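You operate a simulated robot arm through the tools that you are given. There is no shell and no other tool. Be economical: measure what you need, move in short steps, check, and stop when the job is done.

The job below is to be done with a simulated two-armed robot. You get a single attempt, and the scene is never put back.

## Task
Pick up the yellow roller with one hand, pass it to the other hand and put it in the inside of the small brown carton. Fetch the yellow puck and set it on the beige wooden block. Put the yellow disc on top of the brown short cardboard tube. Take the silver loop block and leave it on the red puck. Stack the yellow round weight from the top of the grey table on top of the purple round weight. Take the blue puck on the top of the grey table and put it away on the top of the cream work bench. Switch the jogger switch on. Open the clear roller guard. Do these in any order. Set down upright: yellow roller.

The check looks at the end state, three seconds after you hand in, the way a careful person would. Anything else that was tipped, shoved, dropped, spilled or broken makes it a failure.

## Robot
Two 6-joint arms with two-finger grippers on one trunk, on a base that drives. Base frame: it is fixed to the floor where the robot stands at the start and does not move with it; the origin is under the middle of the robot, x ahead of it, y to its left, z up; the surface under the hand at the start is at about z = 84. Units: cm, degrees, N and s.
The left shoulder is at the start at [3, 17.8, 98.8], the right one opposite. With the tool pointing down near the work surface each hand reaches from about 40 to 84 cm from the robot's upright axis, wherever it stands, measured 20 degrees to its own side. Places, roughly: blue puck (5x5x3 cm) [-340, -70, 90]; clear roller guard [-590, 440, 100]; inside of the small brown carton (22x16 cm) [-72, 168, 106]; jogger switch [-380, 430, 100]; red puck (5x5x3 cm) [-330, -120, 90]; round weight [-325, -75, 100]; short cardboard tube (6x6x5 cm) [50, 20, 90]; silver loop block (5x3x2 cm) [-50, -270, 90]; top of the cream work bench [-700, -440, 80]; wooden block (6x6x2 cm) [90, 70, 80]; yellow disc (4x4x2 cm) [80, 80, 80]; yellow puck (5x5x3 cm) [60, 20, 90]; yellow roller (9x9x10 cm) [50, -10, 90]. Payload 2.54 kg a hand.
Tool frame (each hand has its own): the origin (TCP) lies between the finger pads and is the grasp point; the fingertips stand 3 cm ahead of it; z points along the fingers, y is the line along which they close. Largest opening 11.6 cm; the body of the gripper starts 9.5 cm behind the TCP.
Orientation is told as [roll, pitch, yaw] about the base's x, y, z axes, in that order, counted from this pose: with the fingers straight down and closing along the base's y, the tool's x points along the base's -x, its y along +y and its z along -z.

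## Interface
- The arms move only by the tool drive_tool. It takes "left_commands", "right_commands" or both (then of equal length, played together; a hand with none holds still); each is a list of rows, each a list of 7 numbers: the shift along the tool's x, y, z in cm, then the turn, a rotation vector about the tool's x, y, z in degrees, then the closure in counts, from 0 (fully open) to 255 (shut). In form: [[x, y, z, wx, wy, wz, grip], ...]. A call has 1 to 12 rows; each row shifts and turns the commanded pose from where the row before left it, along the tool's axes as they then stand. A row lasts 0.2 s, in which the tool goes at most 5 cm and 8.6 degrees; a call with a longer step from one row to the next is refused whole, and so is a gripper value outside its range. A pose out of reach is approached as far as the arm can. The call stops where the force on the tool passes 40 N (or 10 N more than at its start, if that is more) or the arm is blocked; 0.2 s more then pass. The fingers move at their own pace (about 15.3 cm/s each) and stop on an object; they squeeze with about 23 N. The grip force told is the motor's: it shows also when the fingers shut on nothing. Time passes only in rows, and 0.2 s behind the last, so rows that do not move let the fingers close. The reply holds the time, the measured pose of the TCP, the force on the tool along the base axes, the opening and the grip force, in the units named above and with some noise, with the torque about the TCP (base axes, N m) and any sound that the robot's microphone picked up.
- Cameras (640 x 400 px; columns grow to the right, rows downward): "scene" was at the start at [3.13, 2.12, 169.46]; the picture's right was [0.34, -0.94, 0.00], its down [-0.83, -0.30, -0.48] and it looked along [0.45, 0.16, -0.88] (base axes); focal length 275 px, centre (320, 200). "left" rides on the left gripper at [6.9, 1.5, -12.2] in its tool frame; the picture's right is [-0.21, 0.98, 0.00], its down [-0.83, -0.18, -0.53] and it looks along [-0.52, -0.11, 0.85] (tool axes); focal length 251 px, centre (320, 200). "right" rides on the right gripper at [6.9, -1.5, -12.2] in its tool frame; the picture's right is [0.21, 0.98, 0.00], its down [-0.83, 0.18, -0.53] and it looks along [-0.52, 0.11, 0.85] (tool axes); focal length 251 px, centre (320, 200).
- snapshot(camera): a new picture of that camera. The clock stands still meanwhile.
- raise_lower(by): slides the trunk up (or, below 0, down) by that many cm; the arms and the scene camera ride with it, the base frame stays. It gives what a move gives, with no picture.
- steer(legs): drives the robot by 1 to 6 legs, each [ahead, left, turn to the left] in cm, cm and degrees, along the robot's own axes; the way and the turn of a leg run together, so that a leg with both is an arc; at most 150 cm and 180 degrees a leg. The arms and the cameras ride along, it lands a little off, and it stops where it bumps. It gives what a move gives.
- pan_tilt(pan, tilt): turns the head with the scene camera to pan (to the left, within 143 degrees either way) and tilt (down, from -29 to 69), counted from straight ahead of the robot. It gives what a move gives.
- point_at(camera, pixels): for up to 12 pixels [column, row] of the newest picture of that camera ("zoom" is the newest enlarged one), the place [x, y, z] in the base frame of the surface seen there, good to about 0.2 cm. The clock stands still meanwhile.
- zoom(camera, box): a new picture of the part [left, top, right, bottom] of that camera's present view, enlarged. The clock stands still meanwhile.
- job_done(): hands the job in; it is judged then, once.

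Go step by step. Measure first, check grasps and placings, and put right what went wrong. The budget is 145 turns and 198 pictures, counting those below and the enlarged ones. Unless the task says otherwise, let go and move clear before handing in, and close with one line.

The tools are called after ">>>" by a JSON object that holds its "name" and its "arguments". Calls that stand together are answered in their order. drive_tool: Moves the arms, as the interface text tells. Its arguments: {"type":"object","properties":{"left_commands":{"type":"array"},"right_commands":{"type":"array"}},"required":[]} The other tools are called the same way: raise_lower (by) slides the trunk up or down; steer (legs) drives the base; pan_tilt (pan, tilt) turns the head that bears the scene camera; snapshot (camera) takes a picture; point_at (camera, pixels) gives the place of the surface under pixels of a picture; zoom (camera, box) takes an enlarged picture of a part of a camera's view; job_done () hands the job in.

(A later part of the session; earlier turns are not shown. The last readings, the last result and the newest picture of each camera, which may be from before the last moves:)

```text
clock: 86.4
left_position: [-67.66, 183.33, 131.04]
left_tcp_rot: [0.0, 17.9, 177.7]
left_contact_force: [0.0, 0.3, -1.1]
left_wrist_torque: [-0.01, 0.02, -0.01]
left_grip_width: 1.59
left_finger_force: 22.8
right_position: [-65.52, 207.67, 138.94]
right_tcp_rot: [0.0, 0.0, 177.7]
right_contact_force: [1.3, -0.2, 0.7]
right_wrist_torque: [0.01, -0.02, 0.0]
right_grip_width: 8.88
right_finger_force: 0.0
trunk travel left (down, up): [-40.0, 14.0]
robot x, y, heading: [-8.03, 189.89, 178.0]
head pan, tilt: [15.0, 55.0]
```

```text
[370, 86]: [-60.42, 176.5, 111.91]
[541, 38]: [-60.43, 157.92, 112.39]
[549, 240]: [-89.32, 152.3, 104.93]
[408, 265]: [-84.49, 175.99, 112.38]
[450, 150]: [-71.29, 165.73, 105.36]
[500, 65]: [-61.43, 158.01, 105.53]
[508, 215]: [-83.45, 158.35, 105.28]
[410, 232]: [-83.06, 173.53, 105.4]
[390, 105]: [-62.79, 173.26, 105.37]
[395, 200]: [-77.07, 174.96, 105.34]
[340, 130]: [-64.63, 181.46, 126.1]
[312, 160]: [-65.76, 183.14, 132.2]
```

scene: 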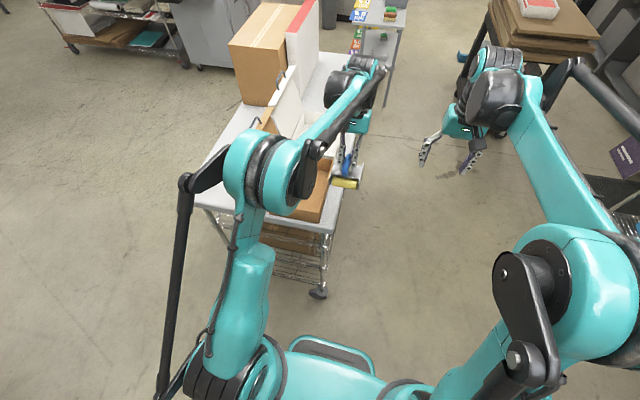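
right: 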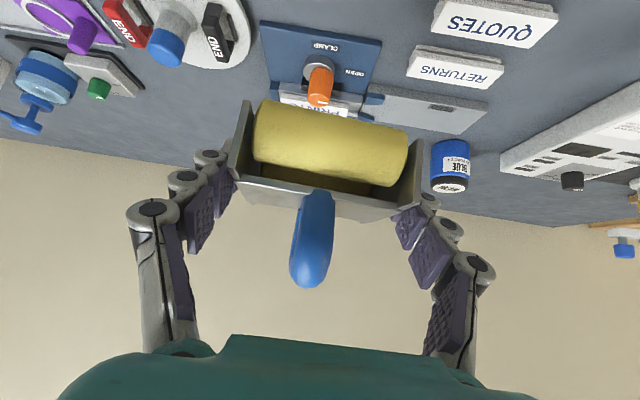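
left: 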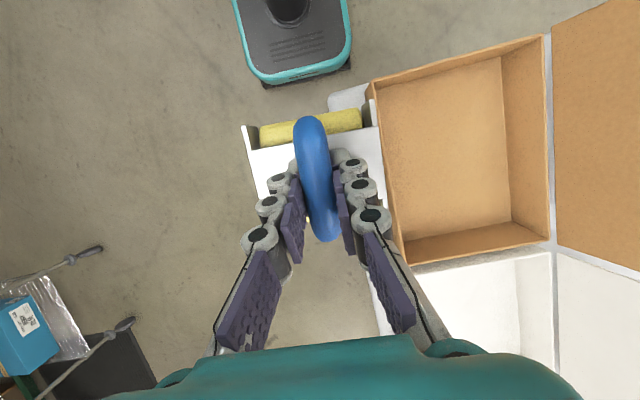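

Interior centre is (−72.5,166.7), floor 105.4, rim 112.4. Moving the roller over it at the current height.

>>> {"name": "drive_tool", "arguments": {"left_commands": [[-0.98, 4.17, -0.32, 0, 0, 0, 255], [-0.98, 4.17, -0.32, 0, 0, 0, 255], [-0.98, 4.17, -0.32, 0, 0, 0, 255], [-0.98, 4.17, -0.32, 0, 0, 0, 255], [-1.24, 0, 3.8, 0, 0, 0, 255], [0, 0, 0, 0, 0, 0, 255]]}}

>>> {"name": "snapshot", "arguments": {"camera": "left"}}

>>> {"name": "zoom", "arguments": {"camera": "scene", "box": [200, 40, 420, 240]}}

```text
clock: 87.8
left_position: [-72.42, 167.01, 127.12]
left_tcp_rot: [0.0, 18.0, 177.8]
left_contact_force: [0.2, -0.1, -1.4]
left_wrist_torque: [-0.01, 0.01, 0.0]
left_grip_width: 1.62
left_finger_force: 23.0
right_position: [-65.45, 207.76, 139.06]
right_tcp_rot: [0.1, 0.0, 177.8]
right_contact_force: [1.0, 0.4, -0.4]
right_wrist_torque: [0.02, -0.03, 0.0]
right_grip_width: 8.87
right_finger_force: 0.0
trunk travel left (down, up): [-40.0, 14.0]
robot x, y, heading: [-8.23, 189.69, 178.0]
head pan, tilt: [15.0, 55.0]
```

```text
133 pictures are left
```

left: 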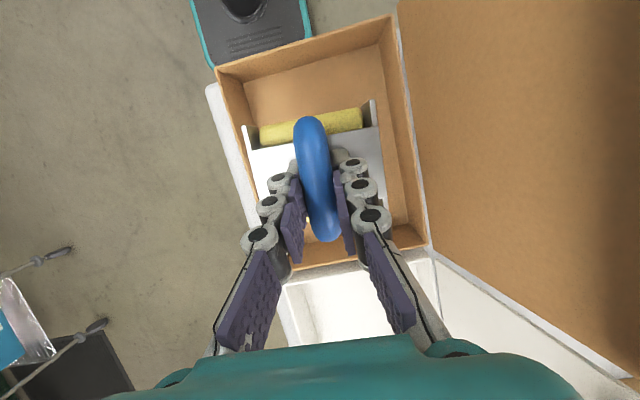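

```text
2.00 times, centred on (310, 140) of scene
```

zoom: 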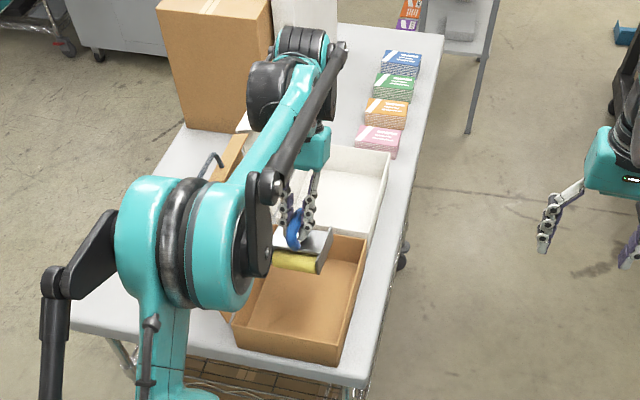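

TCP (−72.4,167.0) is centred. I'll check the roller's tilt before lowering.

>>> {"name": "point_at", "arguments": {"camera": "left", "pixels": [[258, 158], [265, 190], [372, 135], [378, 185], [310, 122], [300, 122], [320, 238], [244, 130], [372, 104], [310, 140], [322, 225]]}}

```text
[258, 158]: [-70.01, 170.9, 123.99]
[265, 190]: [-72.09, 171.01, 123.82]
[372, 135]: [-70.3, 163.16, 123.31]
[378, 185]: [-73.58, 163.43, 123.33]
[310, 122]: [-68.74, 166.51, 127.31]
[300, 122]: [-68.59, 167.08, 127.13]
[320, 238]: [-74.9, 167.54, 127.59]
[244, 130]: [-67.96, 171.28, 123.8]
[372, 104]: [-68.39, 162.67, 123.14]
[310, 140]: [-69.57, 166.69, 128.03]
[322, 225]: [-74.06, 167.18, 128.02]
```

The roller is rolled about 4° (z 123.9 vs 123.3). I'll level it, lower ~13 cm and feel for contact.

>>> {"name": "drive_tool", "arguments": {"left_commands": [[0, 0, 0, -3.8, 0, -1.24, 255], [-1.24, 0, 3.8, 0, 0, 0, 255], [-1.24, 0, 3.8, 0, 0, 0, 255], [-0.9, 0, 2.85, 0, 0, 0, 255], [-0.31, 0, 0.95, 0, 0, 0, 255], [0, 0, 0, 0, 0, 0, 255]]}}

>>> {"name": "snapshot", "arguments": {"camera": "left"}}

>>> {"name": "point_at", "arguments": {"camera": "left", "pixels": [[258, 158], [265, 190], [372, 135], [378, 185], [310, 122], [310, 80]]}}

```text
clock: 89.2
left_position: [-72.47, 166.03, 115.07]
left_tcp_rot: [4.2, 18.0, 179.0]
left_contact_force: [0.0, -0.6, -2.0]
left_wrist_torque: [0.0, 0.02, -0.02]
left_grip_width: 1.61
left_finger_force: 22.7
right_position: [-65.49, 207.77, 138.89]
right_tcp_rot: [0.0, -0.1, 177.7]
right_contact_force: [0.6, 0.2, 0.8]
right_wrist_torque: [-0.01, -0.03, 0.01]
right_grip_width: 8.88
right_finger_force: 0.0
trunk travel left (down, up): [-40.0, 14.0]
robot x, y, heading: [-8.14, 189.55, 177.9]
head pan, tilt: [15.0, 55.0]
```

```text
131 pictures are left
```

left: 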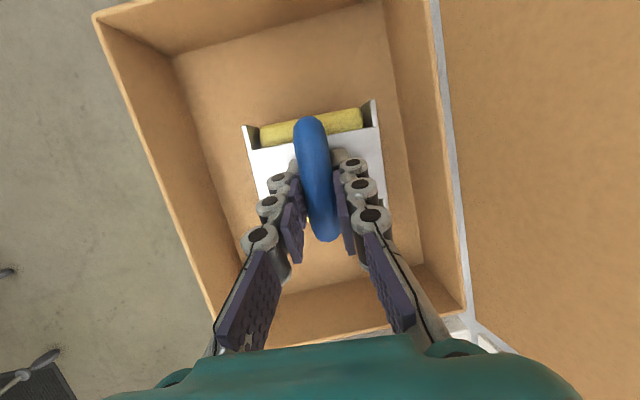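

```text
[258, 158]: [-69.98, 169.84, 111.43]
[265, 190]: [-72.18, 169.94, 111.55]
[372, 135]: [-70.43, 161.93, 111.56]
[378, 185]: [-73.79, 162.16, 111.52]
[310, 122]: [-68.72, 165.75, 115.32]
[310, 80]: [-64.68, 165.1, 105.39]
```

Level now (111.5 all over), about 1.6 cm above the floor. Easing down.

>>> {"name": "drive_tool", "arguments": {"left_commands": [[-0.37, 0, 1.14, 0, 0, 0, 255], [-0.06, 0, 0.19, 0, 0, 0, 255], [-0.06, 0, 0.19, 0, 0, 0, 255], [0, 0, 0, 0, 0, 0, 255]]}}

```text
clock: 90.2
left_position: [-72.43, 165.87, 113.62]
left_tcp_rot: [4.1, 17.9, 179.2]
left_contact_force: [0.6, -1.0, -2.5]
left_wrist_torque: [-0.04, 0.02, 0.01]
left_grip_width: 1.63
left_finger_force: 23.1
right_position: [-65.51, 207.73, 139.01]
right_tcp_rot: [0.0, 0.0, 177.6]
right_contact_force: [-0.4, 0.4, 0.1]
right_wrist_torque: [-0.03, -0.05, -0.01]
right_grip_width: 8.83
right_finger_force: 0.1
trunk travel left (down, up): [-40.0, 14.0]
robot x, y, heading: [-7.93, 189.76, 177.9]
head pan, tilt: [15.0, 55.0]
```

Still hanging freely (−2.5 N); continuing in small steps.

>>> {"name": "drive_tool", "arguments": {"left_commands": [[-0.05, 0, 0.15, 0, 0, 0, 255], [-0.05, 0, 0.14, 0, 0, 0, 255], [0, 0, 0, 0, 0, 0, 255]]}}

```text
clock: 91.0
left_position: [-72.46, 165.76, 113.4]
left_tcp_rot: [4.2, 17.9, 179.1]
left_contact_force: [-2.7, -2.3, 12.4]
left_wrist_torque: [0.2, 0.51, 0.14]
left_grip_width: 1.65
left_finger_force: 23.3
right_position: [-65.37, 207.77, 139.04]
right_tcp_rot: [0.0, 0.0, 177.7]
right_contact_force: [-0.6, 0.4, 1.1]
right_wrist_torque: [-0.03, 0.02, 0.01]
right_grip_width: 8.86
right_finger_force: 0.0
trunk travel left (down, up): [-40.0, 14.0]
robot x, y, heading: [-8.12, 189.66, 177.9]
head pan, tilt: [15.0, 55.0]
```

Contact felt (12 N). Release and withdraw along the tool axis.

>>> {"name": "drive_tool", "arguments": {"left_commands": [[0, 0, 0, 0, 0, 0, 180], [0, 0, 0, 0, 0, 0, 130], [0, 0, 0, 0, 0, 0, 130], [0, 0, -2, 0, 0, 0, 130], [0, 0, -4, 0, 0, 0, 130], [0, 0, -4.5, 0, 0, 0, 130], [0, 0, -4.5, 0, 0, 0, 130], [0, 0, -4.5, 0, 0, 0, 130]]}}

>>> {"name": "snapshot", "arguments": {"camera": "left"}}

>>> {"name": "snapshot", "arguments": {"camera": "scene"}}

```text
clock: 92.8
left_position: [-78.26, 167.5, 131.87]
left_tcp_rot: [4.3, 18.0, 179.1]
left_contact_force: [-0.1, 0.2, 0.0]
left_wrist_torque: [-0.01, 0.0, -0.06]
left_grip_width: 5.69
left_finger_force: 0.0
right_position: [-65.51, 207.65, 138.88]
right_tcp_rot: [-0.1, 0.0, 177.7]
right_contact_force: [0.1, 0.8, -0.1]
right_wrist_torque: [-0.04, 0.0, -0.01]
right_grip_width: 8.88
right_finger_force: 0.0
trunk travel left (down, up): [-40.0, 14.0]
robot x, y, heading: [-7.87, 189.67, 177.9]
head pan, tilt: [15.0, 55.0]
```

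```text
130 pictures are left
```

left: 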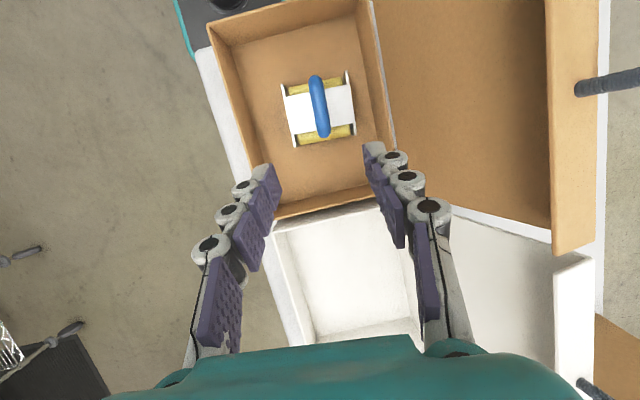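

```text
129 pictures are left
```

scene: 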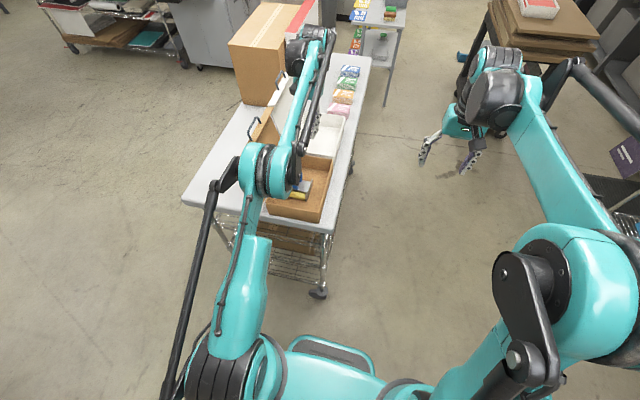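

Roller stands upright in the carton (318,105). Retracting the left arm to a compact pose.

>>> {"name": "drive_tool", "arguments": {"left_commands": [[1.5, 0, -4.75, 0, 0, 0, 130], [1.5, 0, -4.75, 0, 0, 0, 130], [4.2, 0, 1.39, 3.8, 0, 1.24, 130], [4.2, 0, 1.39, 0, 0, 0, 130], [4.2, 0, 1.39, 0, 0, 0, 130], [4.2, 0, 1.39, 0, 0, 0, 130], [4.2, 0, 1.39, 0, 0, 0, 130], [4.2, 0, 1.39, 0, 0, 0, 130], [0, 0, 0, 0, -8, 0, 130], [0, 0, 0, 0, -8, 0, 130], [0, 0, 0, 0, -2, 0, 130]]}}

>>> {"name": "pan_tilt", "arguments": {"pan": -45, "tilt": 25}}

>>> {"name": "snapshot", "arguments": {"camera": "scene"}}

>>> {"name": "pan_tilt", "arguments": {"pan": 0, "tilt": 20}}

>>> {"name": "snapshot", "arguments": {"camera": "scene"}}

```text
clock: 93.8
left_position: [-68.73, 167.59, 142.08]
left_tcp_rot: [0.0, 17.5, 177.5]
left_contact_force: [-0.8, -5.5, -1.0]
left_wrist_torque: [0.75, -0.13, -0.28]
left_grip_width: 5.66
left_finger_force: 0.1
left hand out of reach, approached as far as the arm can: row 1, 2, 4, 5
right_position: [-65.27, 207.8, 138.98]
right_tcp_rot: [-0.1, -0.1, 177.6]
right_contact_force: [0.5, 0.6, 0.3]
right_wrist_torque: [-0.02, 0.07, 0.01]
right_grip_width: 8.87
right_finger_force: 0.0
trunk travel left (down, up): [-40.0, 14.0]
robot x, y, heading: [-8.32, 189.71, 177.7]
head pan, tilt: [15.0, 55.0]
stopped in row 5 (left hand): the force on the tool passed its limit at 78 N (the readings are from after the stop); the commanded pose is now the measured one
```

```text
clock: 95.1
left_position: [-68.89, 167.46, 141.84]
left_tcp_rot: [0.0, 17.5, 177.5]
left_contact_force: [-3.0, -5.4, -3.1]
left_wrist_torque: [0.76, -0.39, -0.26]
left_grip_width: 5.69
left_finger_force: 0.1
right_position: [-65.43, 207.74, 138.87]
right_tcp_rot: [-0.1, 0.0, 177.9]
right_contact_force: [0.0, 0.9, -0.2]
right_wrist_torque: [0.02, 0.02, -0.02]
right_grip_width: 8.86
right_finger_force: 0.1
trunk travel left (down, up): [-40.0, 14.0]
robot x, y, heading: [-8.19, 189.97, 177.8]
head pan, tilt: [-45.0, 25.0]
```

```text
128 pictures are left
```

scene: 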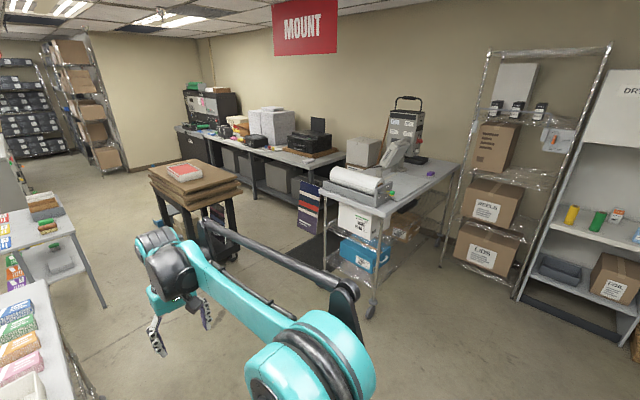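

```text
clock: 96.2
left_position: [-68.84, 167.51, 141.88]
left_tcp_rot: [-0.1, 17.5, 177.5]
left_contact_force: [-3.8, -4.6, -2.7]
left_wrist_torque: [0.86, -0.47, -0.31]
left_grip_width: 5.67
left_finger_force: 0.0
right_position: [-65.47, 207.6, 138.88]
right_tcp_rot: [0.1, -0.1, 177.8]
right_contact_force: [-1.1, -0.4, -0.4]
right_wrist_torque: [0.01, 0.01, 0.02]
right_grip_width: 8.86
right_finger_force: 0.1
trunk travel left (down, up): [-40.0, 14.0]
robot x, y, heading: [-8.02, 189.47, 178.0]
head pan, tilt: [0.0, 20.0]
```

```text
127 pictures are left
```

scene: 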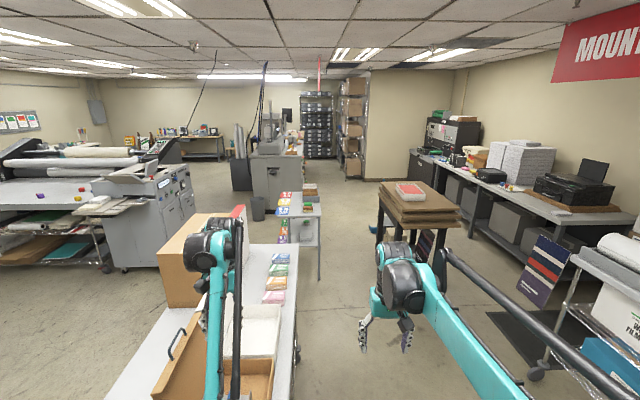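

The left hand hit something (78 N) at (−68.8,167.5,142). I need to look before moving.

>>> {"name": "pan_tilt", "arguments": {"pan": 18, "tilt": 50}}

>>> {"name": "snapshot", "arguments": {"camera": "scene"}}

>>> {"name": "zoom", "arguments": {"camera": "scene", "box": [210, 40, 400, 240]}}

>>> {"name": "snapshot", "arguments": {"camera": "left"}}

```text
clock: 97.2
left_position: [-68.9, 167.57, 141.84]
left_tcp_rot: [0.0, 17.5, 177.4]
left_contact_force: [-3.7, -5.3, -3.0]
left_wrist_torque: [0.86, -0.44, -0.33]
left_grip_width: 5.69
left_finger_force: 0.1
right_position: [-65.48, 207.66, 138.98]
right_tcp_rot: [0.0, 0.0, 177.8]
right_contact_force: [-0.2, 0.1, 0.4]
right_wrist_torque: [0.03, -0.03, -0.03]
right_grip_width: 8.89
right_finger_force: 0.0
trunk travel left (down, up): [-40.0, 14.0]
robot x, y, heading: [-7.71, 189.43, 178.0]
head pan, tilt: [18.0, 50.0]
```

```text
126 pictures are left
```

scene: 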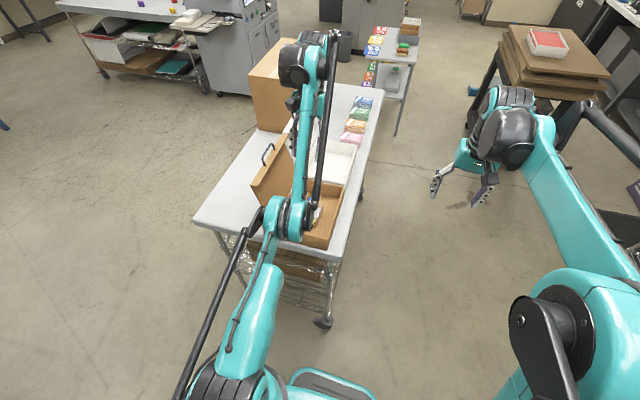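

```text
2.00 times, centred on (305, 140) of scene
```

zoom: 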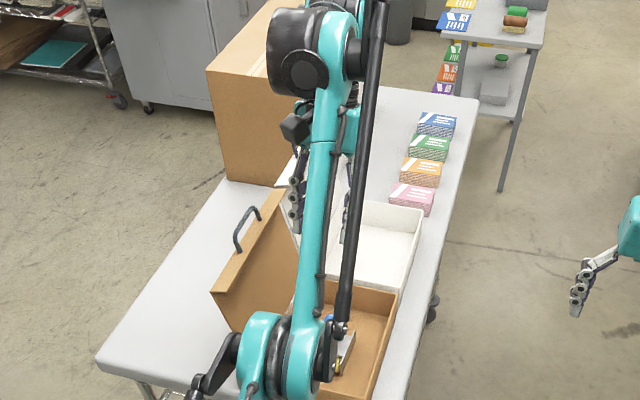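

```text
124 pictures are left
```

left: 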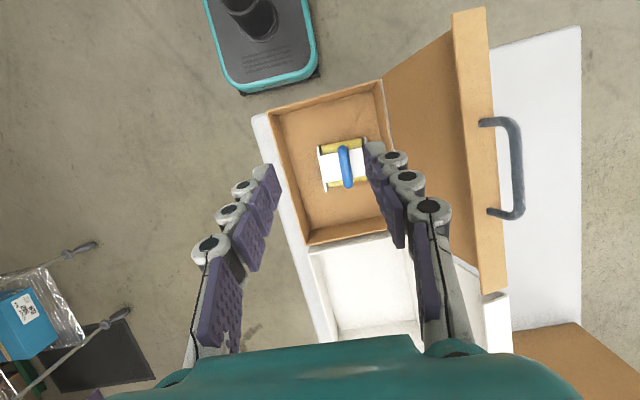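

Carton, lid and roller look undisturbed; the arm is stretched and the gripper seems pressed against its own forearm. I'll un-lean the hand in small steps while drawing back.

>>> {"name": "drive_tool", "arguments": {"left_commands": [[0, 0, 0, 0, -4, 0, 130], [0, 0, 0, 0, -6, 0, 130], [0, 0, 0, 0, -7.5, 0, 130], [0, 0, 0, 0, 0, 0, 130]]}}

```text
clock: 98.2
left_position: [-71.96, 167.36, 143.35]
left_tcp_rot: [0.0, 0.2, 177.5]
left_contact_force: [-0.2, -0.9, 0.4]
left_wrist_torque: [0.0, 0.02, 0.0]
left_grip_width: 5.7
left_finger_force: 0.2
left hand out of reach, approached as far as the arm can: row 1, 2, 3
right_position: [-65.5, 207.79, 138.85]
right_tcp_rot: [-0.1, 0.0, 177.8]
right_contact_force: [0.3, 0.0, 0.6]
right_wrist_torque: [0.0, -0.01, -0.01]
right_grip_width: 8.86
right_finger_force: 0.1
trunk travel left (down, up): [-40.0, 14.0]
robot x, y, heading: [-7.96, 189.84, 177.9]
head pan, tilt: [18.0, 50.0]
```

Contact force is gone. Now pull the hand back toward the robot at this height.

>>> {"name": "drive_tool", "arguments": {"left_commands": [[2, 0, 0, 0, 0, 0, 130], [3, 0, 0, 0, 0, 0, 130], [4, 0, 0, 0, 0, 0, 130], [4, 0, 0, 0, 0, 0, 130], [4, 0, 0, 0, 0, 0, 130], [4, 0, 0, 0, 0, 0, 130], [0, 0, 0, 0, 0, 0, 130]]}}

>>> {"name": "snapshot", "arguments": {"camera": "scene"}}

>>> {"name": "snapshot", "arguments": {"camera": "left"}}

```text
clock: 99.8
left_position: [-71.61, 164.6, 143.3]
left_tcp_rot: [0.1, 0.2, 177.5]
left_contact_force: [0.5, -0.8, -0.7]
left_wrist_torque: [0.01, -0.01, 0.03]
left_grip_width: 5.69
left_finger_force: 0.1
left hand out of reach, approached as far as the arm can: row 1, 2, 3, 4, 5, 6
right_position: [-65.47, 207.71, 138.89]
right_tcp_rot: [0.0, 0.0, 177.7]
right_contact_force: [-0.4, -0.4, 0.2]
right_wrist_torque: [0.0, 0.0, -0.01]
right_grip_width: 8.88
right_finger_force: 0.0
trunk travel left (down, up): [-40.0, 14.0]
robot x, y, heading: [-7.88, 189.48, 177.7]
head pan, tilt: [18.0, 50.0]
```

```text
123 pictures are left
```

scene: 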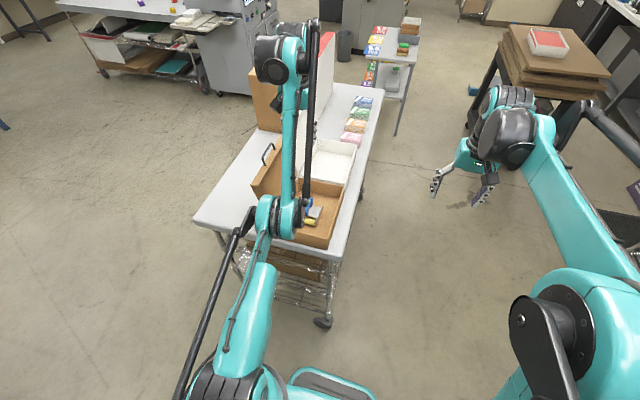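

```text
122 pictures are left
```

left: 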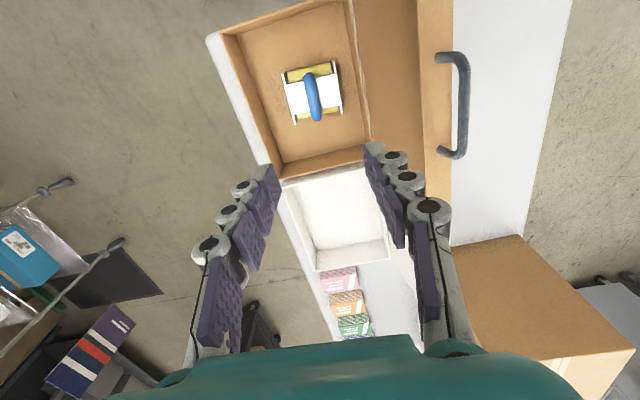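

The arm sits at a stretched singularity. I'll ease down a little to bring it back into reach.

>>> {"name": "drive_tool", "arguments": {"left_commands": [[0, 0, 1.5, 0, 0, 0, 130], [0, 0, 1.5, 0, 0, 0, 130], [0, 0, 0, 0, 0, 0, 130]]}}

```text
clock: 100.5
left_position: [-71.75, 164.6, 143.36]
left_tcp_rot: [0.0, 0.0, 177.4]
left_contact_force: [-1.1, 0.6, 0.6]
left_wrist_torque: [-0.04, -0.03, 0.01]
left_grip_width: 5.68
left_finger_force: 0.0
left hand out of reach, approached as far as the arm can: row 1, 2
right_position: [-65.43, 207.7, 138.88]
right_tcp_rot: [0.0, 0.0, 177.8]
right_contact_force: [-0.4, 0.3, 0.7]
right_wrist_torque: [-0.01, 0.03, 0.03]
right_grip_width: 8.87
right_finger_force: 0.0
trunk travel left (down, up): [-40.0, 14.0]
robot x, y, heading: [-7.98, 189.6, 177.9]
head pan, tilt: [18.0, 50.0]
```

Still stuck; I'll command a larger downward-and-right motion to break the singularity.

>>> {"name": "drive_tool", "arguments": {"left_commands": [[0, -2, 3, 0, 0, 0, 130], [0, -2, 3, 0, 0, 0, 130], [0, -2, 3, 0, 0, 0, 130], [0, 0, 0, 0, 0, 0, 130]]}}

>>> {"name": "snapshot", "arguments": {"camera": "scene"}}

```text
clock: 101.5
left_position: [-72.2, 170.54, 143.5]
left_tcp_rot: [0.0, 0.0, 177.5]
left_contact_force: [-0.2, -0.2, 0.9]
left_wrist_torque: [0.0, 0.02, 0.0]
left_grip_width: 5.63
left_finger_force: 0.0
left hand out of reach, approached as far as the arm can: row 1, 2, 3
right_position: [-65.49, 207.7, 138.86]
right_tcp_rot: [0.1, 0.0, 177.8]
right_contact_force: [0.3, 0.4, -1.2]
right_wrist_torque: [0.02, 0.0, 0.01]
right_grip_width: 8.87
right_finger_force: 0.0
trunk travel left (down, up): [-40.0, 14.0]
robot x, y, heading: [-8.23, 189.51, 177.9]
head pan, tilt: [18.0, 50.0]
```

```text
121 pictures are left
```

scene: 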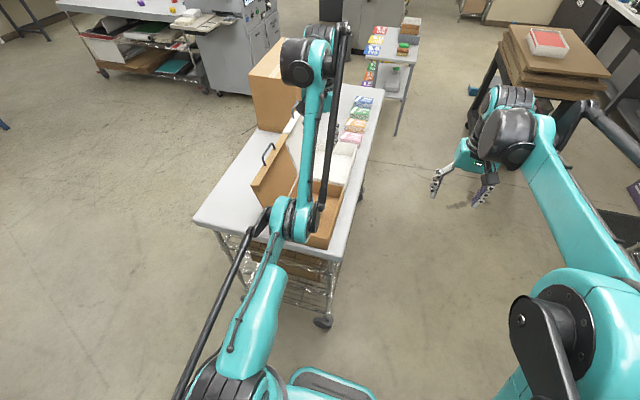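

The y-motion follows but radial motion is locked: the pull is exactly along the straight arm. I'll command forward-and-down so the elbow bends.

>>> {"name": "drive_tool", "arguments": {"left_commands": [[-3, 0, 1.5, 0, 0, 0, 130], [-3, 0, 1.5, 0, 0, 0, 130], [-3, 0, 1.5, 0, 0, 0, 130], [-3, 0, 1.5, 0, 0, 0, 130], [0, 0, 0, 0, 0, 0, 130]]}}

```text
clock: 102.8
left_position: [-84.07, 171.05, 137.29]
left_tcp_rot: [0.0, 0.0, 177.4]
left_contact_force: [0.9, -0.4, -0.6]
left_wrist_torque: [0.01, 0.0, 0.01]
left_grip_width: 5.66
left_finger_force: 0.1
right_position: [-65.51, 207.7, 138.84]
right_tcp_rot: [-0.1, 0.0, 177.9]
right_contact_force: [0.6, 0.5, -0.2]
right_wrist_torque: [0.0, -0.02, -0.01]
right_grip_width: 8.86
right_finger_force: 0.1
trunk travel left (down, up): [-40.0, 14.0]
robot x, y, heading: [-8.21, 190.27, 177.9]
head pan, tilt: [18.0, 50.0]
```

It moved freely forward/down. I'll check the elbow height to understand the configuration.

>>> {"name": "snapshot", "arguments": {"camera": "scene"}}

>>> {"name": "point_at", "arguments": {"camera": "scene", "pixels": [[285, 215], [297, 215], [235, 370], [240, 330], [315, 90], [305, 60], [310, 130], [270, 290]]}}

```text
120 pictures are left
```

scene: 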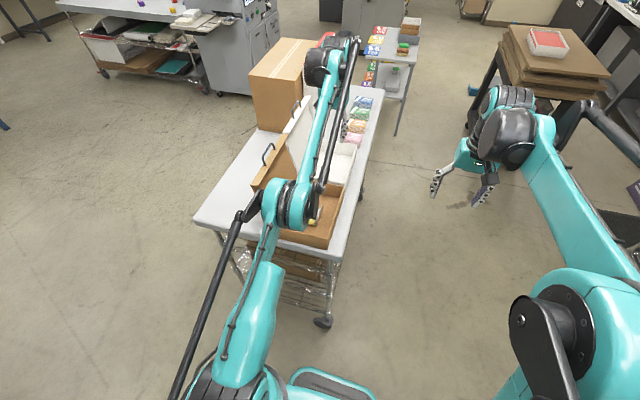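

```text
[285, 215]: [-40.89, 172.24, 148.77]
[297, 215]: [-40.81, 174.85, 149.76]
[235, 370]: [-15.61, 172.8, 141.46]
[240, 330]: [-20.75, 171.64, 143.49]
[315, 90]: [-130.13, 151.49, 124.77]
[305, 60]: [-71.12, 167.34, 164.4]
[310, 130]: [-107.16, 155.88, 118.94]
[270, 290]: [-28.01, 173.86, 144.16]
```

The wrist bend limit was the issue at that height (forearm rising to the wrist). Coming down and back avoids it.

>>> {"name": "drive_tool", "arguments": {"left_commands": [[2, 0, 3.5, 0, 0, 0, 130], [2, 0, 3.5, 0, 0, 0, 130], [2.5, 0, 3.5, 0, 0, 0, 130], [4, 0, 1, 0, 0, 0, 130], [4.5, 0, 0, 0, 0, 0, 130], [4.5, 0, 0, 0, 0, 0, 130], [4.5, 0, 0, 0, 0, 0, 130], [4.5, 0, 0, 0, 0, 0, 130], [4.5, 0, 0, 0, 0, 0, 130], [4, 0, 0, 0, 0, 0, 130]]}}

>>> {"name": "snapshot", "arguments": {"camera": "scene"}}

```text
clock: 105.0
left_position: [-72.16, 169.35, 143.36]
left_tcp_rot: [0.0, 0.1, 177.5]
left_contact_force: [0.7, -0.3, 0.0]
left_wrist_torque: [-0.03, -0.02, -0.05]
left_grip_width: 5.67
left_finger_force: 0.1
left hand out of reach, approached as far as the arm can: row 1, 2, 3, 4, 5, 6, 7, 8, 9, 10
right_position: [-65.54, 207.69, 138.97]
right_tcp_rot: [0.0, 0.0, 177.8]
right_contact_force: [0.0, -0.7, -0.8]
right_wrist_torque: [-0.03, -0.04, -0.01]
right_grip_width: 8.89
right_finger_force: 0.0
trunk travel left (down, up): [-40.0, 14.0]
robot x, y, heading: [-7.74, 189.52, 178.0]
head pan, tilt: [18.0, 50.0]
```

```text
119 pictures are left
```

scene: 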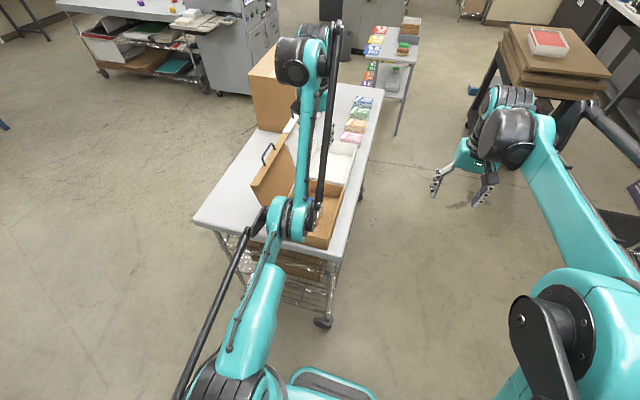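

The arm refuses to come inward. I'll measure the link points precisely to understand the configuration.

>>> {"name": "zoom", "arguments": {"camera": "scene", "box": [160, 20, 400, 400]}}

>>> {"name": "point_at", "arguments": {"camera": "scene", "pixels": [[282, 218], [296, 218], [270, 215], [307, 215], [240, 340], [300, 190], [308, 150], [315, 90], [290, 60], [316, 55], [318, 45], [335, 50]]}}

```text
1.05 times, centred on (280, 210) of scene (not enlarged: the box is as wide or as high as the picture)
```

zoom: 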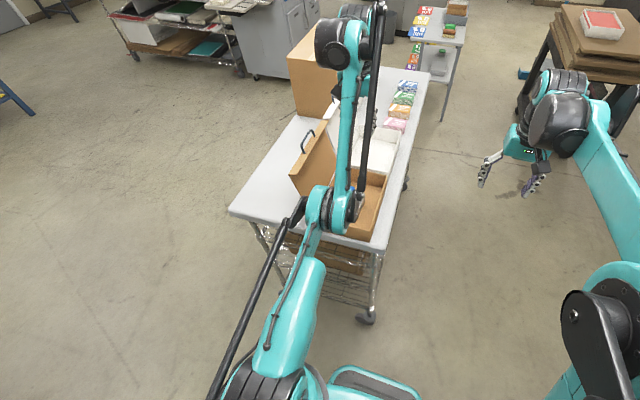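

```text
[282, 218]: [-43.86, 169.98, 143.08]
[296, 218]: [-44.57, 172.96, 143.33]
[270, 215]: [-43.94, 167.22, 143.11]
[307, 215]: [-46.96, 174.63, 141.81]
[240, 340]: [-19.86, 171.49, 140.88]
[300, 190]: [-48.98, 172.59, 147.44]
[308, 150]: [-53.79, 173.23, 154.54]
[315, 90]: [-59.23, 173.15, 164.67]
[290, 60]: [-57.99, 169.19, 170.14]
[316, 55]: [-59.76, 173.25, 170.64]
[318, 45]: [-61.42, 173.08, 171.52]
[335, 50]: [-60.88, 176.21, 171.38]
```

The arm has flipped to its elbow-down branch. I'll turn the robot to face open floor (+y) where I can safely unfold it.

>>> {"name": "steer", "arguments": {"legs": [[0, 0, -88]]}}

>>> {"name": "drive_tool", "arguments": {"left_commands": [[-4, 0, 2, 0, 0, 0, 130], [-4, 0, 2, 0, 0, 0, 130], [-4, 0, 2, 0, 0, 0, 130], [-4, 0, 2.5, 0, 0, 0, 130], [-3, 0, 4, 0, 0, 0, 130], [-3, 0, 4, 0, 0, 0, 130], [-2, 0, 4.5, 0, 0, 0, 130], [-2, 0, 4.5, 0, 0, 0, 130], [0, 0, 5, 0, 0, 0, 130], [0, 0, 5, 0, 0, 0, 130], [0, 0, 0, 0, 0, 0, 130]]}}

>>> {"name": "snapshot", "arguments": {"camera": "scene"}}

```text
clock: 109.2
left_position: [-28.91, 253.55, 143.41]
left_tcp_rot: [-0.1, 0.0, 88.0]
left_contact_force: [0.4, -0.3, 0.1]
left_wrist_torque: [0.0, 0.02, -0.03]
left_grip_width: 5.67
left_finger_force: 0.0
right_position: [9.47, 247.28, 138.94]
right_tcp_rot: [0.0, 0.0, 88.4]
right_contact_force: [0.5, 0.6, -0.5]
right_wrist_torque: [0.03, -0.03, -0.02]
right_grip_width: 8.85
right_finger_force: 0.0
trunk travel left (down, up): [-40.0, 14.0]
robot x, y, heading: [-7.88, 189.8, 88.3]
head pan, tilt: [18.0, 50.0]
```

```text
clock: 111.5
left_position: [-28.21, 270.12, 111.26]
left_tcp_rot: [0.0, 0.0, 88.0]
left_contact_force: [-0.2, -0.6, 0.5]
left_wrist_torque: [0.08, 0.02, -0.01]
left_grip_width: 5.69
left_finger_force: 0.0
left hand out of reach, approached as far as the arm can: row 4, 5, 6, 7, 8
right_position: [9.5, 247.13, 138.9]
right_tcp_rot: [0.0, 0.0, 88.3]
right_contact_force: [0.4, 0.3, 0.1]
right_wrist_torque: [0.06, 0.0, 0.01]
right_grip_width: 8.84
right_finger_force: 0.0
trunk travel left (down, up): [-40.0, 14.0]
robot x, y, heading: [-8.19, 189.9, 88.3]
head pan, tilt: [18.0, 50.0]
```

```text
117 pictures are left
```

scene: 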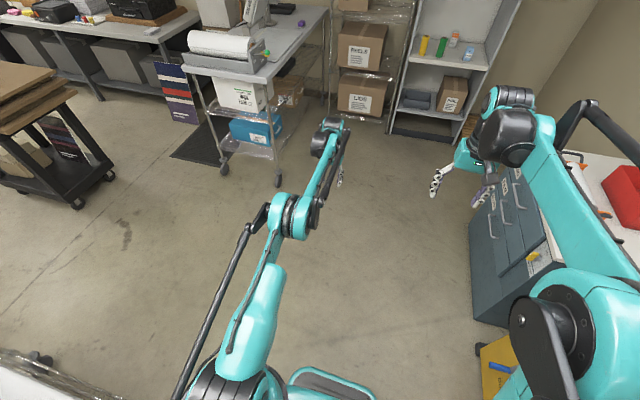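

Now at full stretch low. Retracting inward and downward to bend the elbow up.

>>> {"name": "drive_tool", "arguments": {"left_commands": [[2, 0, 4, 0, 0, 0, 130], [3, 0, 3, 0, 0, 0, 130], [4, 0, 2, 0, 0, 0, 130], [4, 0, 1, 0, 0, 0, 130], [4, 0, 0, 0, 0, 0, 130], [4, 0, 0, 0, 0, 0, 130], [4, 0, 0, 0, 0, 0, 130], [4, 0, 0, 0, 0, 0, 130], [0, 0, 0, 0, 0, 0, 130]]}}

>>> {"name": "snapshot", "arguments": {"camera": "scene"}}

>>> {"name": "point_at", "arguments": {"camera": "scene", "pixels": [[285, 215], [325, 140], [300, 180]]}}

```text
clock: 113.5
left_position: [-29.12, 241.04, 101.26]
left_tcp_rot: [0.0, 0.1, 88.1]
left_contact_force: [-0.1, 0.0, 0.2]
left_wrist_torque: [-0.05, 0.04, 0.01]
left_grip_width: 5.68
left_finger_force: 0.1
right_position: [9.48, 247.39, 138.87]
right_tcp_rot: [0.0, 0.0, 88.4]
right_contact_force: [0.5, 0.4, 0.3]
right_wrist_torque: [-0.01, 0.02, 0.02]
right_grip_width: 8.87
right_finger_force: 0.2
trunk travel left (down, up): [-40.0, 14.0]
robot x, y, heading: [-7.87, 189.9, 88.6]
head pan, tilt: [18.0, 50.0]
```

```text
116 pictures are left
```

scene: 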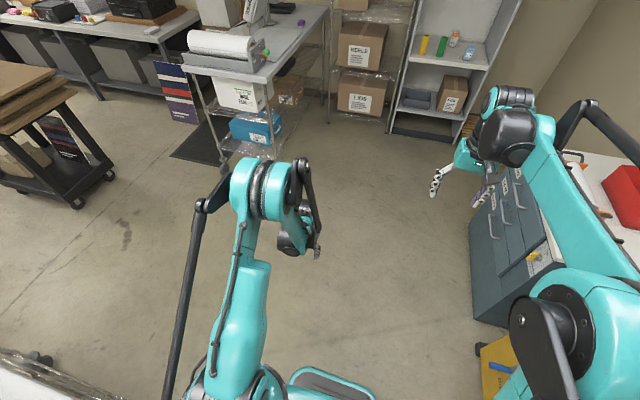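

```text
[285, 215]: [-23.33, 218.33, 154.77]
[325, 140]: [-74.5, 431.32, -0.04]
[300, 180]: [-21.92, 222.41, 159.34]
```

Elbow is up again. Now I survey the route west: moving ahead 45 cm then turning to face −x.

>>> {"name": "drive_tool", "arguments": {"left_commands": [[0, 0, -5, 0, 0, 0, 130], [0, 0, -5, 0, 0, 0, 130], [0, 0, -5, 0, 0, 0, 130], [0, 0, -5, 0, 0, 0, 130], [0, 0, -4, 0, 0, 0, 130], [3.5, 0, 0, 0, 0, 0, 130]], "right_commands": [[3.5, 0, 1, 0, 0, 0, 130], [3.5, 0, 1, 0, 0, 0, 130], [3.5, 0, 2, 0, 0, 0, 130], [0, 0, 3, 0, 0, 0, 130], [0, 0, 3, 0, 0, 0, 130], [0, 0, 0, 0, 0, 0, 130]]}}

>>> {"name": "steer", "arguments": {"legs": [[45, 0, 0], [0, 0, 90]]}}

>>> {"name": "pan_tilt", "arguments": {"pan": 0, "tilt": 25}}

>>> {"name": "snapshot", "arguments": {"camera": "scene"}}

>>> {"name": "pan_tilt", "arguments": {"pan": -40, "tilt": 20}}

>>> {"name": "snapshot", "arguments": {"camera": "scene"}}

```text
clock: 115.0
left_position: [-29.04, 237.38, 125.46]
left_tcp_rot: [0.0, -0.1, 88.1]
left_contact_force: [0.6, -0.4, 0.3]
left_wrist_torque: [0.11, 0.02, 0.02]
left_grip_width: 5.69
left_finger_force: 0.0
right_position: [9.02, 236.26, 129.0]
right_tcp_rot: [0.0, -0.1, 88.4]
right_contact_force: [0.0, -0.1, -0.3]
right_wrist_torque: [0.06, 0.0, -0.02]
right_grip_width: 5.7
right_finger_force: 0.3
trunk travel left (down, up): [-40.0, 14.0]
robot x, y, heading: [-8.29, 189.54, 88.4]
head pan, tilt: [18.0, 50.0]
```

```text
clock: 121.5
left_position: [-55.1, 212.69, 125.37]
left_tcp_rot: [0.0, -0.1, 178.4]
left_contact_force: [-0.7, 0.3, -0.3]
left_wrist_torque: [-0.05, -0.03, -0.02]
left_grip_width: 5.66
left_finger_force: 0.1
right_position: [-54.2, 250.79, 129.03]
right_tcp_rot: [0.0, -0.1, 178.7]
right_contact_force: [0.4, -0.5, 0.8]
right_wrist_torque: [-0.01, 0.01, -0.04]
right_grip_width: 5.7
right_finger_force: 0.1
trunk travel left (down, up): [-40.0, 14.0]
robot x, y, heading: [-7.16, 233.83, 178.8]
head pan, tilt: [18.0, 50.0]
```

```text
clock: 122.3
left_position: [-54.98, 212.79, 125.36]
left_tcp_rot: [0.0, -0.1, 178.3]
left_contact_force: [-1.0, 0.2, 0.0]
left_wrist_torque: [0.01, 0.0, -0.01]
left_grip_width: 5.69
left_finger_force: 0.0
right_position: [-54.18, 250.86, 128.96]
right_tcp_rot: [0.0, 0.0, 178.7]
right_contact_force: [-0.4, -0.6, 0.0]
right_wrist_torque: [-0.02, -0.02, -0.03]
right_grip_width: 5.67
right_finger_force: 0.0
trunk travel left (down, up): [-40.0, 14.0]
robot x, y, heading: [-7.11, 233.51, 178.8]
head pan, tilt: [0.0, 25.0]
```

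```text
115 pictures are left
```

scene: 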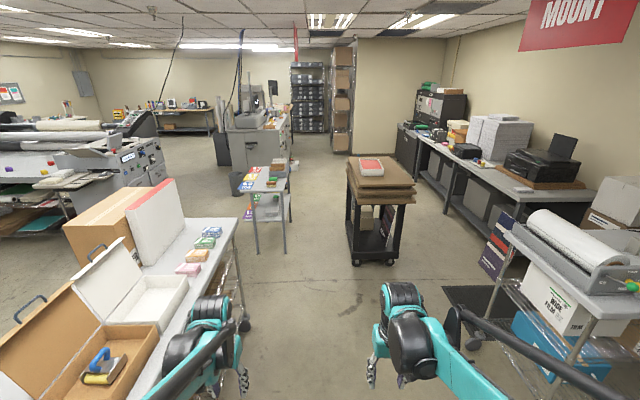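

```text
clock: 123.4
left_position: [-55.03, 212.83, 125.23]
left_tcp_rot: [0.1, -0.1, 178.3]
left_contact_force: [0.3, -0.1, -0.1]
left_wrist_torque: [0.01, 0.0, -0.02]
left_grip_width: 5.71
left_finger_force: 0.1
right_position: [-54.16, 250.89, 128.96]
right_tcp_rot: [0.1, 0.0, 178.6]
right_contact_force: [-0.4, 0.6, -1.2]
right_wrist_torque: [0.0, 0.04, 0.01]
right_grip_width: 5.68
right_finger_force: 0.1
trunk travel left (down, up): [-40.0, 14.0]
robot x, y, heading: [-7.04, 233.81, 178.7]
head pan, tilt: [-40.0, 20.0]
```

```text
114 pictures are left
```

scene: 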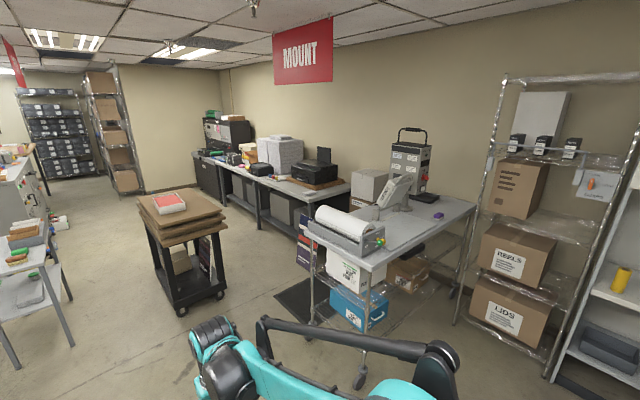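

Roller and carton look fine. Now measuring floor positions of stool, card table, and long table from this picture.

>>> {"name": "point_at", "arguments": {"camera": "scene", "pixels": [[181, 311], [221, 296], [139, 205], [226, 216], [160, 193], [15, 372], [70, 300], [300, 205], [260, 186], [265, 165], [220, 160], [196, 157]]}}

>>> {"name": "zoom", "arguments": {"camera": "scene", "box": [180, 90, 360, 230]}}

>>> {"name": "pan_tilt", "arguments": {"pan": 0, "tilt": 25}}

>>> {"name": "snapshot", "arguments": {"camera": "scene"}}

>>> {"name": "point_at", "arguments": {"camera": "scene", "pixels": [[357, 262], [393, 260], [258, 252], [285, 250], [290, 220], [250, 170], [295, 130], [405, 178], [455, 180], [320, 180], [335, 150], [240, 330]]}}

```text
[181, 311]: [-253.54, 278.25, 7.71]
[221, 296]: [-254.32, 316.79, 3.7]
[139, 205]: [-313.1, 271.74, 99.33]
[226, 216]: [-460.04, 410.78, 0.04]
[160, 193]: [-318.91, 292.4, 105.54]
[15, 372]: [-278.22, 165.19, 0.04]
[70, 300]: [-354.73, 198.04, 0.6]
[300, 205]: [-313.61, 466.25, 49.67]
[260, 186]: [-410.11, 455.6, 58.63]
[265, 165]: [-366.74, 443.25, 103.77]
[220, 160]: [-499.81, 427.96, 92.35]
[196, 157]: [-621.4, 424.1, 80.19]
```

```text
2.86 times, centred on (270, 160) of scene
```

zoom: 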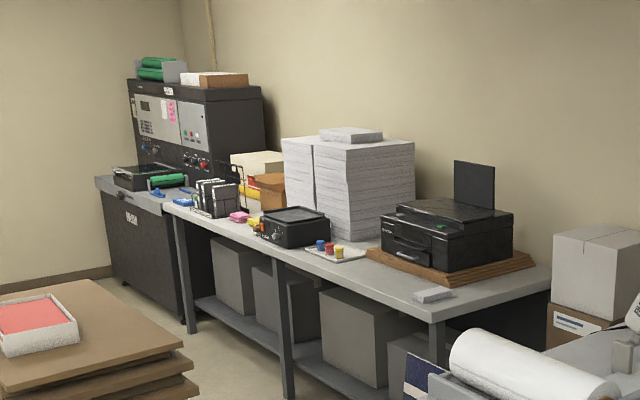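

```text
clock: 124.5
left_position: [-54.97, 212.78, 125.31]
left_tcp_rot: [-0.1, 0.1, 178.4]
left_contact_force: [-0.7, 0.1, -0.9]
left_wrist_torque: [0.02, 0.03, -0.01]
left_grip_width: 5.66
left_finger_force: 0.0
right_position: [-54.2, 250.8, 129.07]
right_tcp_rot: [0.1, 0.0, 178.7]
right_contact_force: [-0.7, 0.0, -0.7]
right_wrist_torque: [0.01, -0.01, -0.04]
right_grip_width: 5.67
right_finger_force: 0.1
trunk travel left (down, up): [-40.0, 14.0]
robot x, y, heading: [-7.03, 234.35, 178.8]
head pan, tilt: [0.0, 25.0]
```

```text
112 pictures are left
```

scene: 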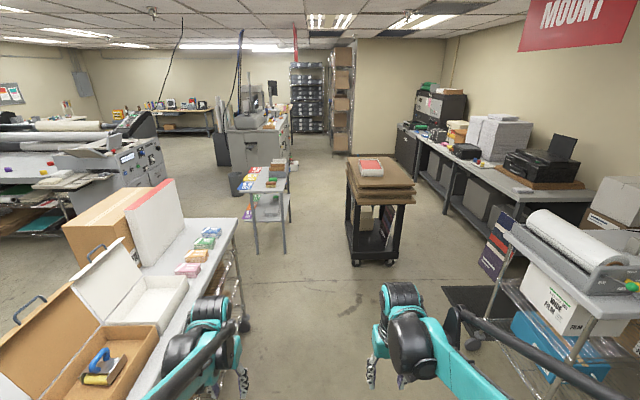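

```text
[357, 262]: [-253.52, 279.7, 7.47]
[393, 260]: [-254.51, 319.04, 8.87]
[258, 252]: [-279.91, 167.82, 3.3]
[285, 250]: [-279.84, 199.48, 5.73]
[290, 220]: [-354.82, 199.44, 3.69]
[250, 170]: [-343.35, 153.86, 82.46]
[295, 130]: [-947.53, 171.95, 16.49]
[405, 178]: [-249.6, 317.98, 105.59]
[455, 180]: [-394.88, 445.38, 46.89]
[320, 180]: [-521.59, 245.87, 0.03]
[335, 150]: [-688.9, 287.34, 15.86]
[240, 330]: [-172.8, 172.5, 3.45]
```

The gap between stool (y≥275) and card table (y≤200) is ~75 cm. I'll measure my own base and the alternative lanes.

>>> {"name": "point_at", "arguments": {"camera": "scene", "pixels": [[237, 192], [222, 165], [240, 160], [165, 185], [150, 205], [110, 195], [470, 347], [503, 228], [440, 212], [515, 225], [250, 195], [200, 215]]}}

>>> {"name": "pan_tilt", "arguments": {"pan": 0, "tilt": 69}}

>>> {"name": "snapshot", "arguments": {"camera": "scene"}}

>>> {"name": "point_at", "arguments": {"camera": "scene", "pixels": [[236, 367], [404, 367], [240, 340], [400, 345], [282, 268], [360, 268], [320, 262], [320, 250]]}}

>>> {"name": "pan_tilt", "arguments": {"pan": 143, "tilt": 69}}

>>> {"name": "snapshot", "arguments": {"camera": "scene"}}

```text
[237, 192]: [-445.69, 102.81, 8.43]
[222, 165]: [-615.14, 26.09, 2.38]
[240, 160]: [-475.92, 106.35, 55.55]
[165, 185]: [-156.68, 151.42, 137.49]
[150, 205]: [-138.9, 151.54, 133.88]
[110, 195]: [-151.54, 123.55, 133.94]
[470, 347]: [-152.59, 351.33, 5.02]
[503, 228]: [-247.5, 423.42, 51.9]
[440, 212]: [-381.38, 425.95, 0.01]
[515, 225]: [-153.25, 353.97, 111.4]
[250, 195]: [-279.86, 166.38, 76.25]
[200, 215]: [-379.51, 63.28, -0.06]
```

```text
clock: 125.6
left_position: [-54.98, 212.77, 125.35]
left_tcp_rot: [0.1, 0.1, 178.3]
left_contact_force: [-0.2, 0.7, -0.1]
left_wrist_torque: [-0.04, -0.02, 0.01]
left_grip_width: 5.69
left_finger_force: 0.0
right_position: [-54.05, 250.86, 128.91]
right_tcp_rot: [0.1, 0.0, 178.6]
right_contact_force: [-0.1, 0.2, 0.4]
right_wrist_torque: [0.0, -0.02, -0.02]
right_grip_width: 5.69
right_finger_force: 0.0
trunk travel left (down, up): [-40.0, 14.0]
robot x, y, heading: [-7.06, 234.12, 179.0]
head pan, tilt: [0.0, 68.8]
```

```text
111 pictures are left
```

scene: 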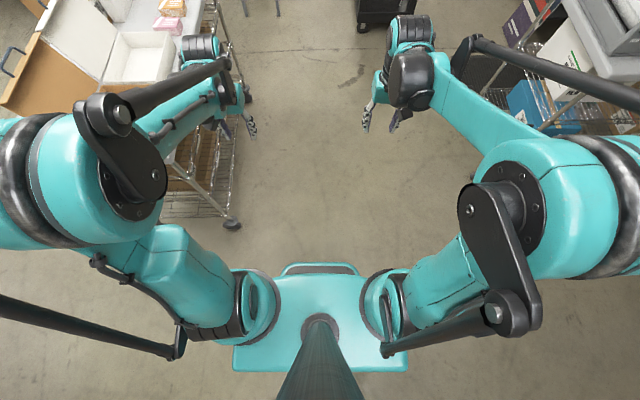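

```text
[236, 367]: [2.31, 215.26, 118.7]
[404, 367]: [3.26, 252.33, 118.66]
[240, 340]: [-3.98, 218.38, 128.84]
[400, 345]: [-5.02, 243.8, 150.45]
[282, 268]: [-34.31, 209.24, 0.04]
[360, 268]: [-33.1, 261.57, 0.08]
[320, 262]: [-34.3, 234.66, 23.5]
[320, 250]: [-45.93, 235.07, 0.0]
```

```text
clock: 127.9
left_position: [-55.01, 212.77, 125.31]
left_tcp_rot: [0.0, 0.0, 178.4]
left_contact_force: [0.1, -0.4, 0.3]
left_wrist_torque: [-0.03, -0.05, -0.03]
left_grip_width: 5.67
left_finger_force: 0.1
right_position: [-54.27, 250.87, 128.95]
right_tcp_rot: [-0.1, 0.0, 178.8]
right_contact_force: [0.3, 0.0, 0.1]
right_wrist_torque: [-0.02, -0.04, -0.03]
right_grip_width: 5.68
right_finger_force: 0.1
trunk travel left (down, up): [-40.0, 14.0]
robot x, y, heading: [-7.13, 234.21, 179.2]
head pan, tilt: [143.0, 68.8]
```

```text
110 pictures are left
```

scene: 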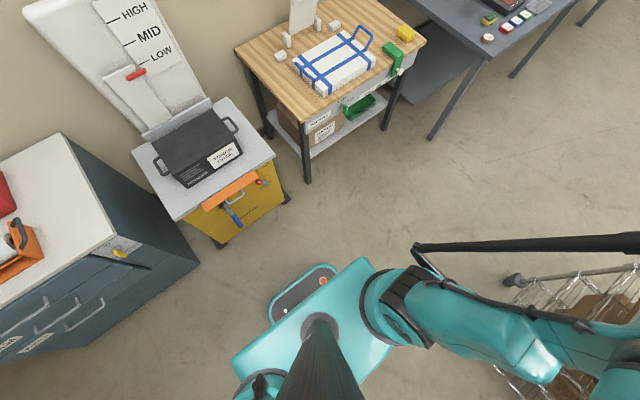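

My base is only about ±25 cm wide, so the 75 cm gap is passable at y≈238. Driving west through it.

>>> {"name": "steer", "arguments": {"legs": [[0, -4, 0.9], [150, 0, 0], [60, 0, 0]]}}

>>> {"name": "pan_tilt", "arguments": {"pan": 0, "tilt": 55}}

>>> {"name": "snapshot", "arguments": {"camera": "scene"}}

```text
clock: 138.9
left_position: [-267.85, 221.84, 125.27]
left_tcp_rot: [0.0, 0.1, 177.9]
left_contact_force: [-0.4, 0.0, -0.2]
left_wrist_torque: [0.02, 0.01, 0.04]
left_grip_width: 5.7
left_finger_force: 0.1
right_position: [-266.71, 259.87, 129.03]
right_tcp_rot: [-0.1, 0.0, 178.2]
right_contact_force: [-0.2, 0.9, -0.5]
right_wrist_torque: [0.02, -0.04, -0.02]
right_grip_width: 5.7
right_finger_force: 0.1
trunk travel left (down, up): [-40.0, 14.0]
robot x, y, heading: [-219.44, 242.56, 177.9]
head pan, tilt: [143.0, 68.8]
```

```text
clock: 141.2
left_position: [-267.94, 221.86, 125.35]
left_tcp_rot: [-0.1, 0.0, 177.8]
left_contact_force: [-0.2, -0.1, 0.4]
left_wrist_torque: [0.0, -0.01, 0.03]
left_grip_width: 5.68
left_finger_force: 0.0
right_position: [-266.69, 259.93, 128.96]
right_tcp_rot: [0.1, 0.0, 178.1]
right_contact_force: [-0.1, 0.3, 0.5]
right_wrist_torque: [0.0, -0.01, 0.0]
right_grip_width: 5.68
right_finger_force: 0.0
trunk travel left (down, up): [-40.0, 14.0]
robot x, y, heading: [-219.7, 242.34, 178.0]
head pan, tilt: [0.0, 55.0]
```

```text
109 pictures are left
```

scene: 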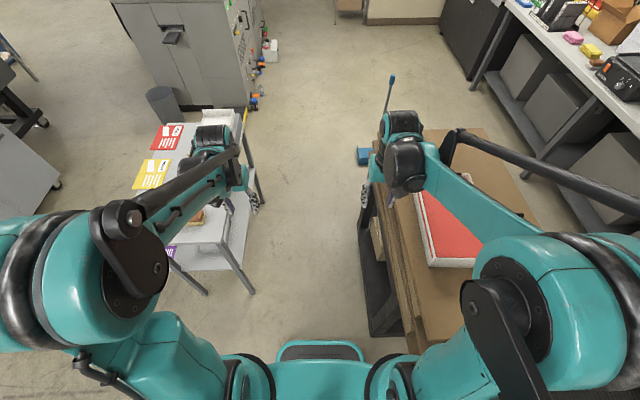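

Passing fine; y has drifted to 242.5, and there's a broom at (390,90) past the stool. Measure it.

>>> {"name": "point_at", "arguments": {"camera": "scene", "pixels": [[363, 156], [391, 78], [386, 105], [380, 190], [362, 300], [250, 200], [252, 290], [246, 112], [640, 130], [600, 70], [480, 85]]}}

```text
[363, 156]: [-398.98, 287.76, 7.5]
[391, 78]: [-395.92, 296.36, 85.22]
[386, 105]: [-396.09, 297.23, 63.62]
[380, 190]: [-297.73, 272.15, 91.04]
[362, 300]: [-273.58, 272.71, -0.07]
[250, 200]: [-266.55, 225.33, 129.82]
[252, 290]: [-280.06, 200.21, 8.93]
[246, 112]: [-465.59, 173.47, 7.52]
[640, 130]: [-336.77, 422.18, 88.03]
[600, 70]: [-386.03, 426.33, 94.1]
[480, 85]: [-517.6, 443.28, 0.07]
```

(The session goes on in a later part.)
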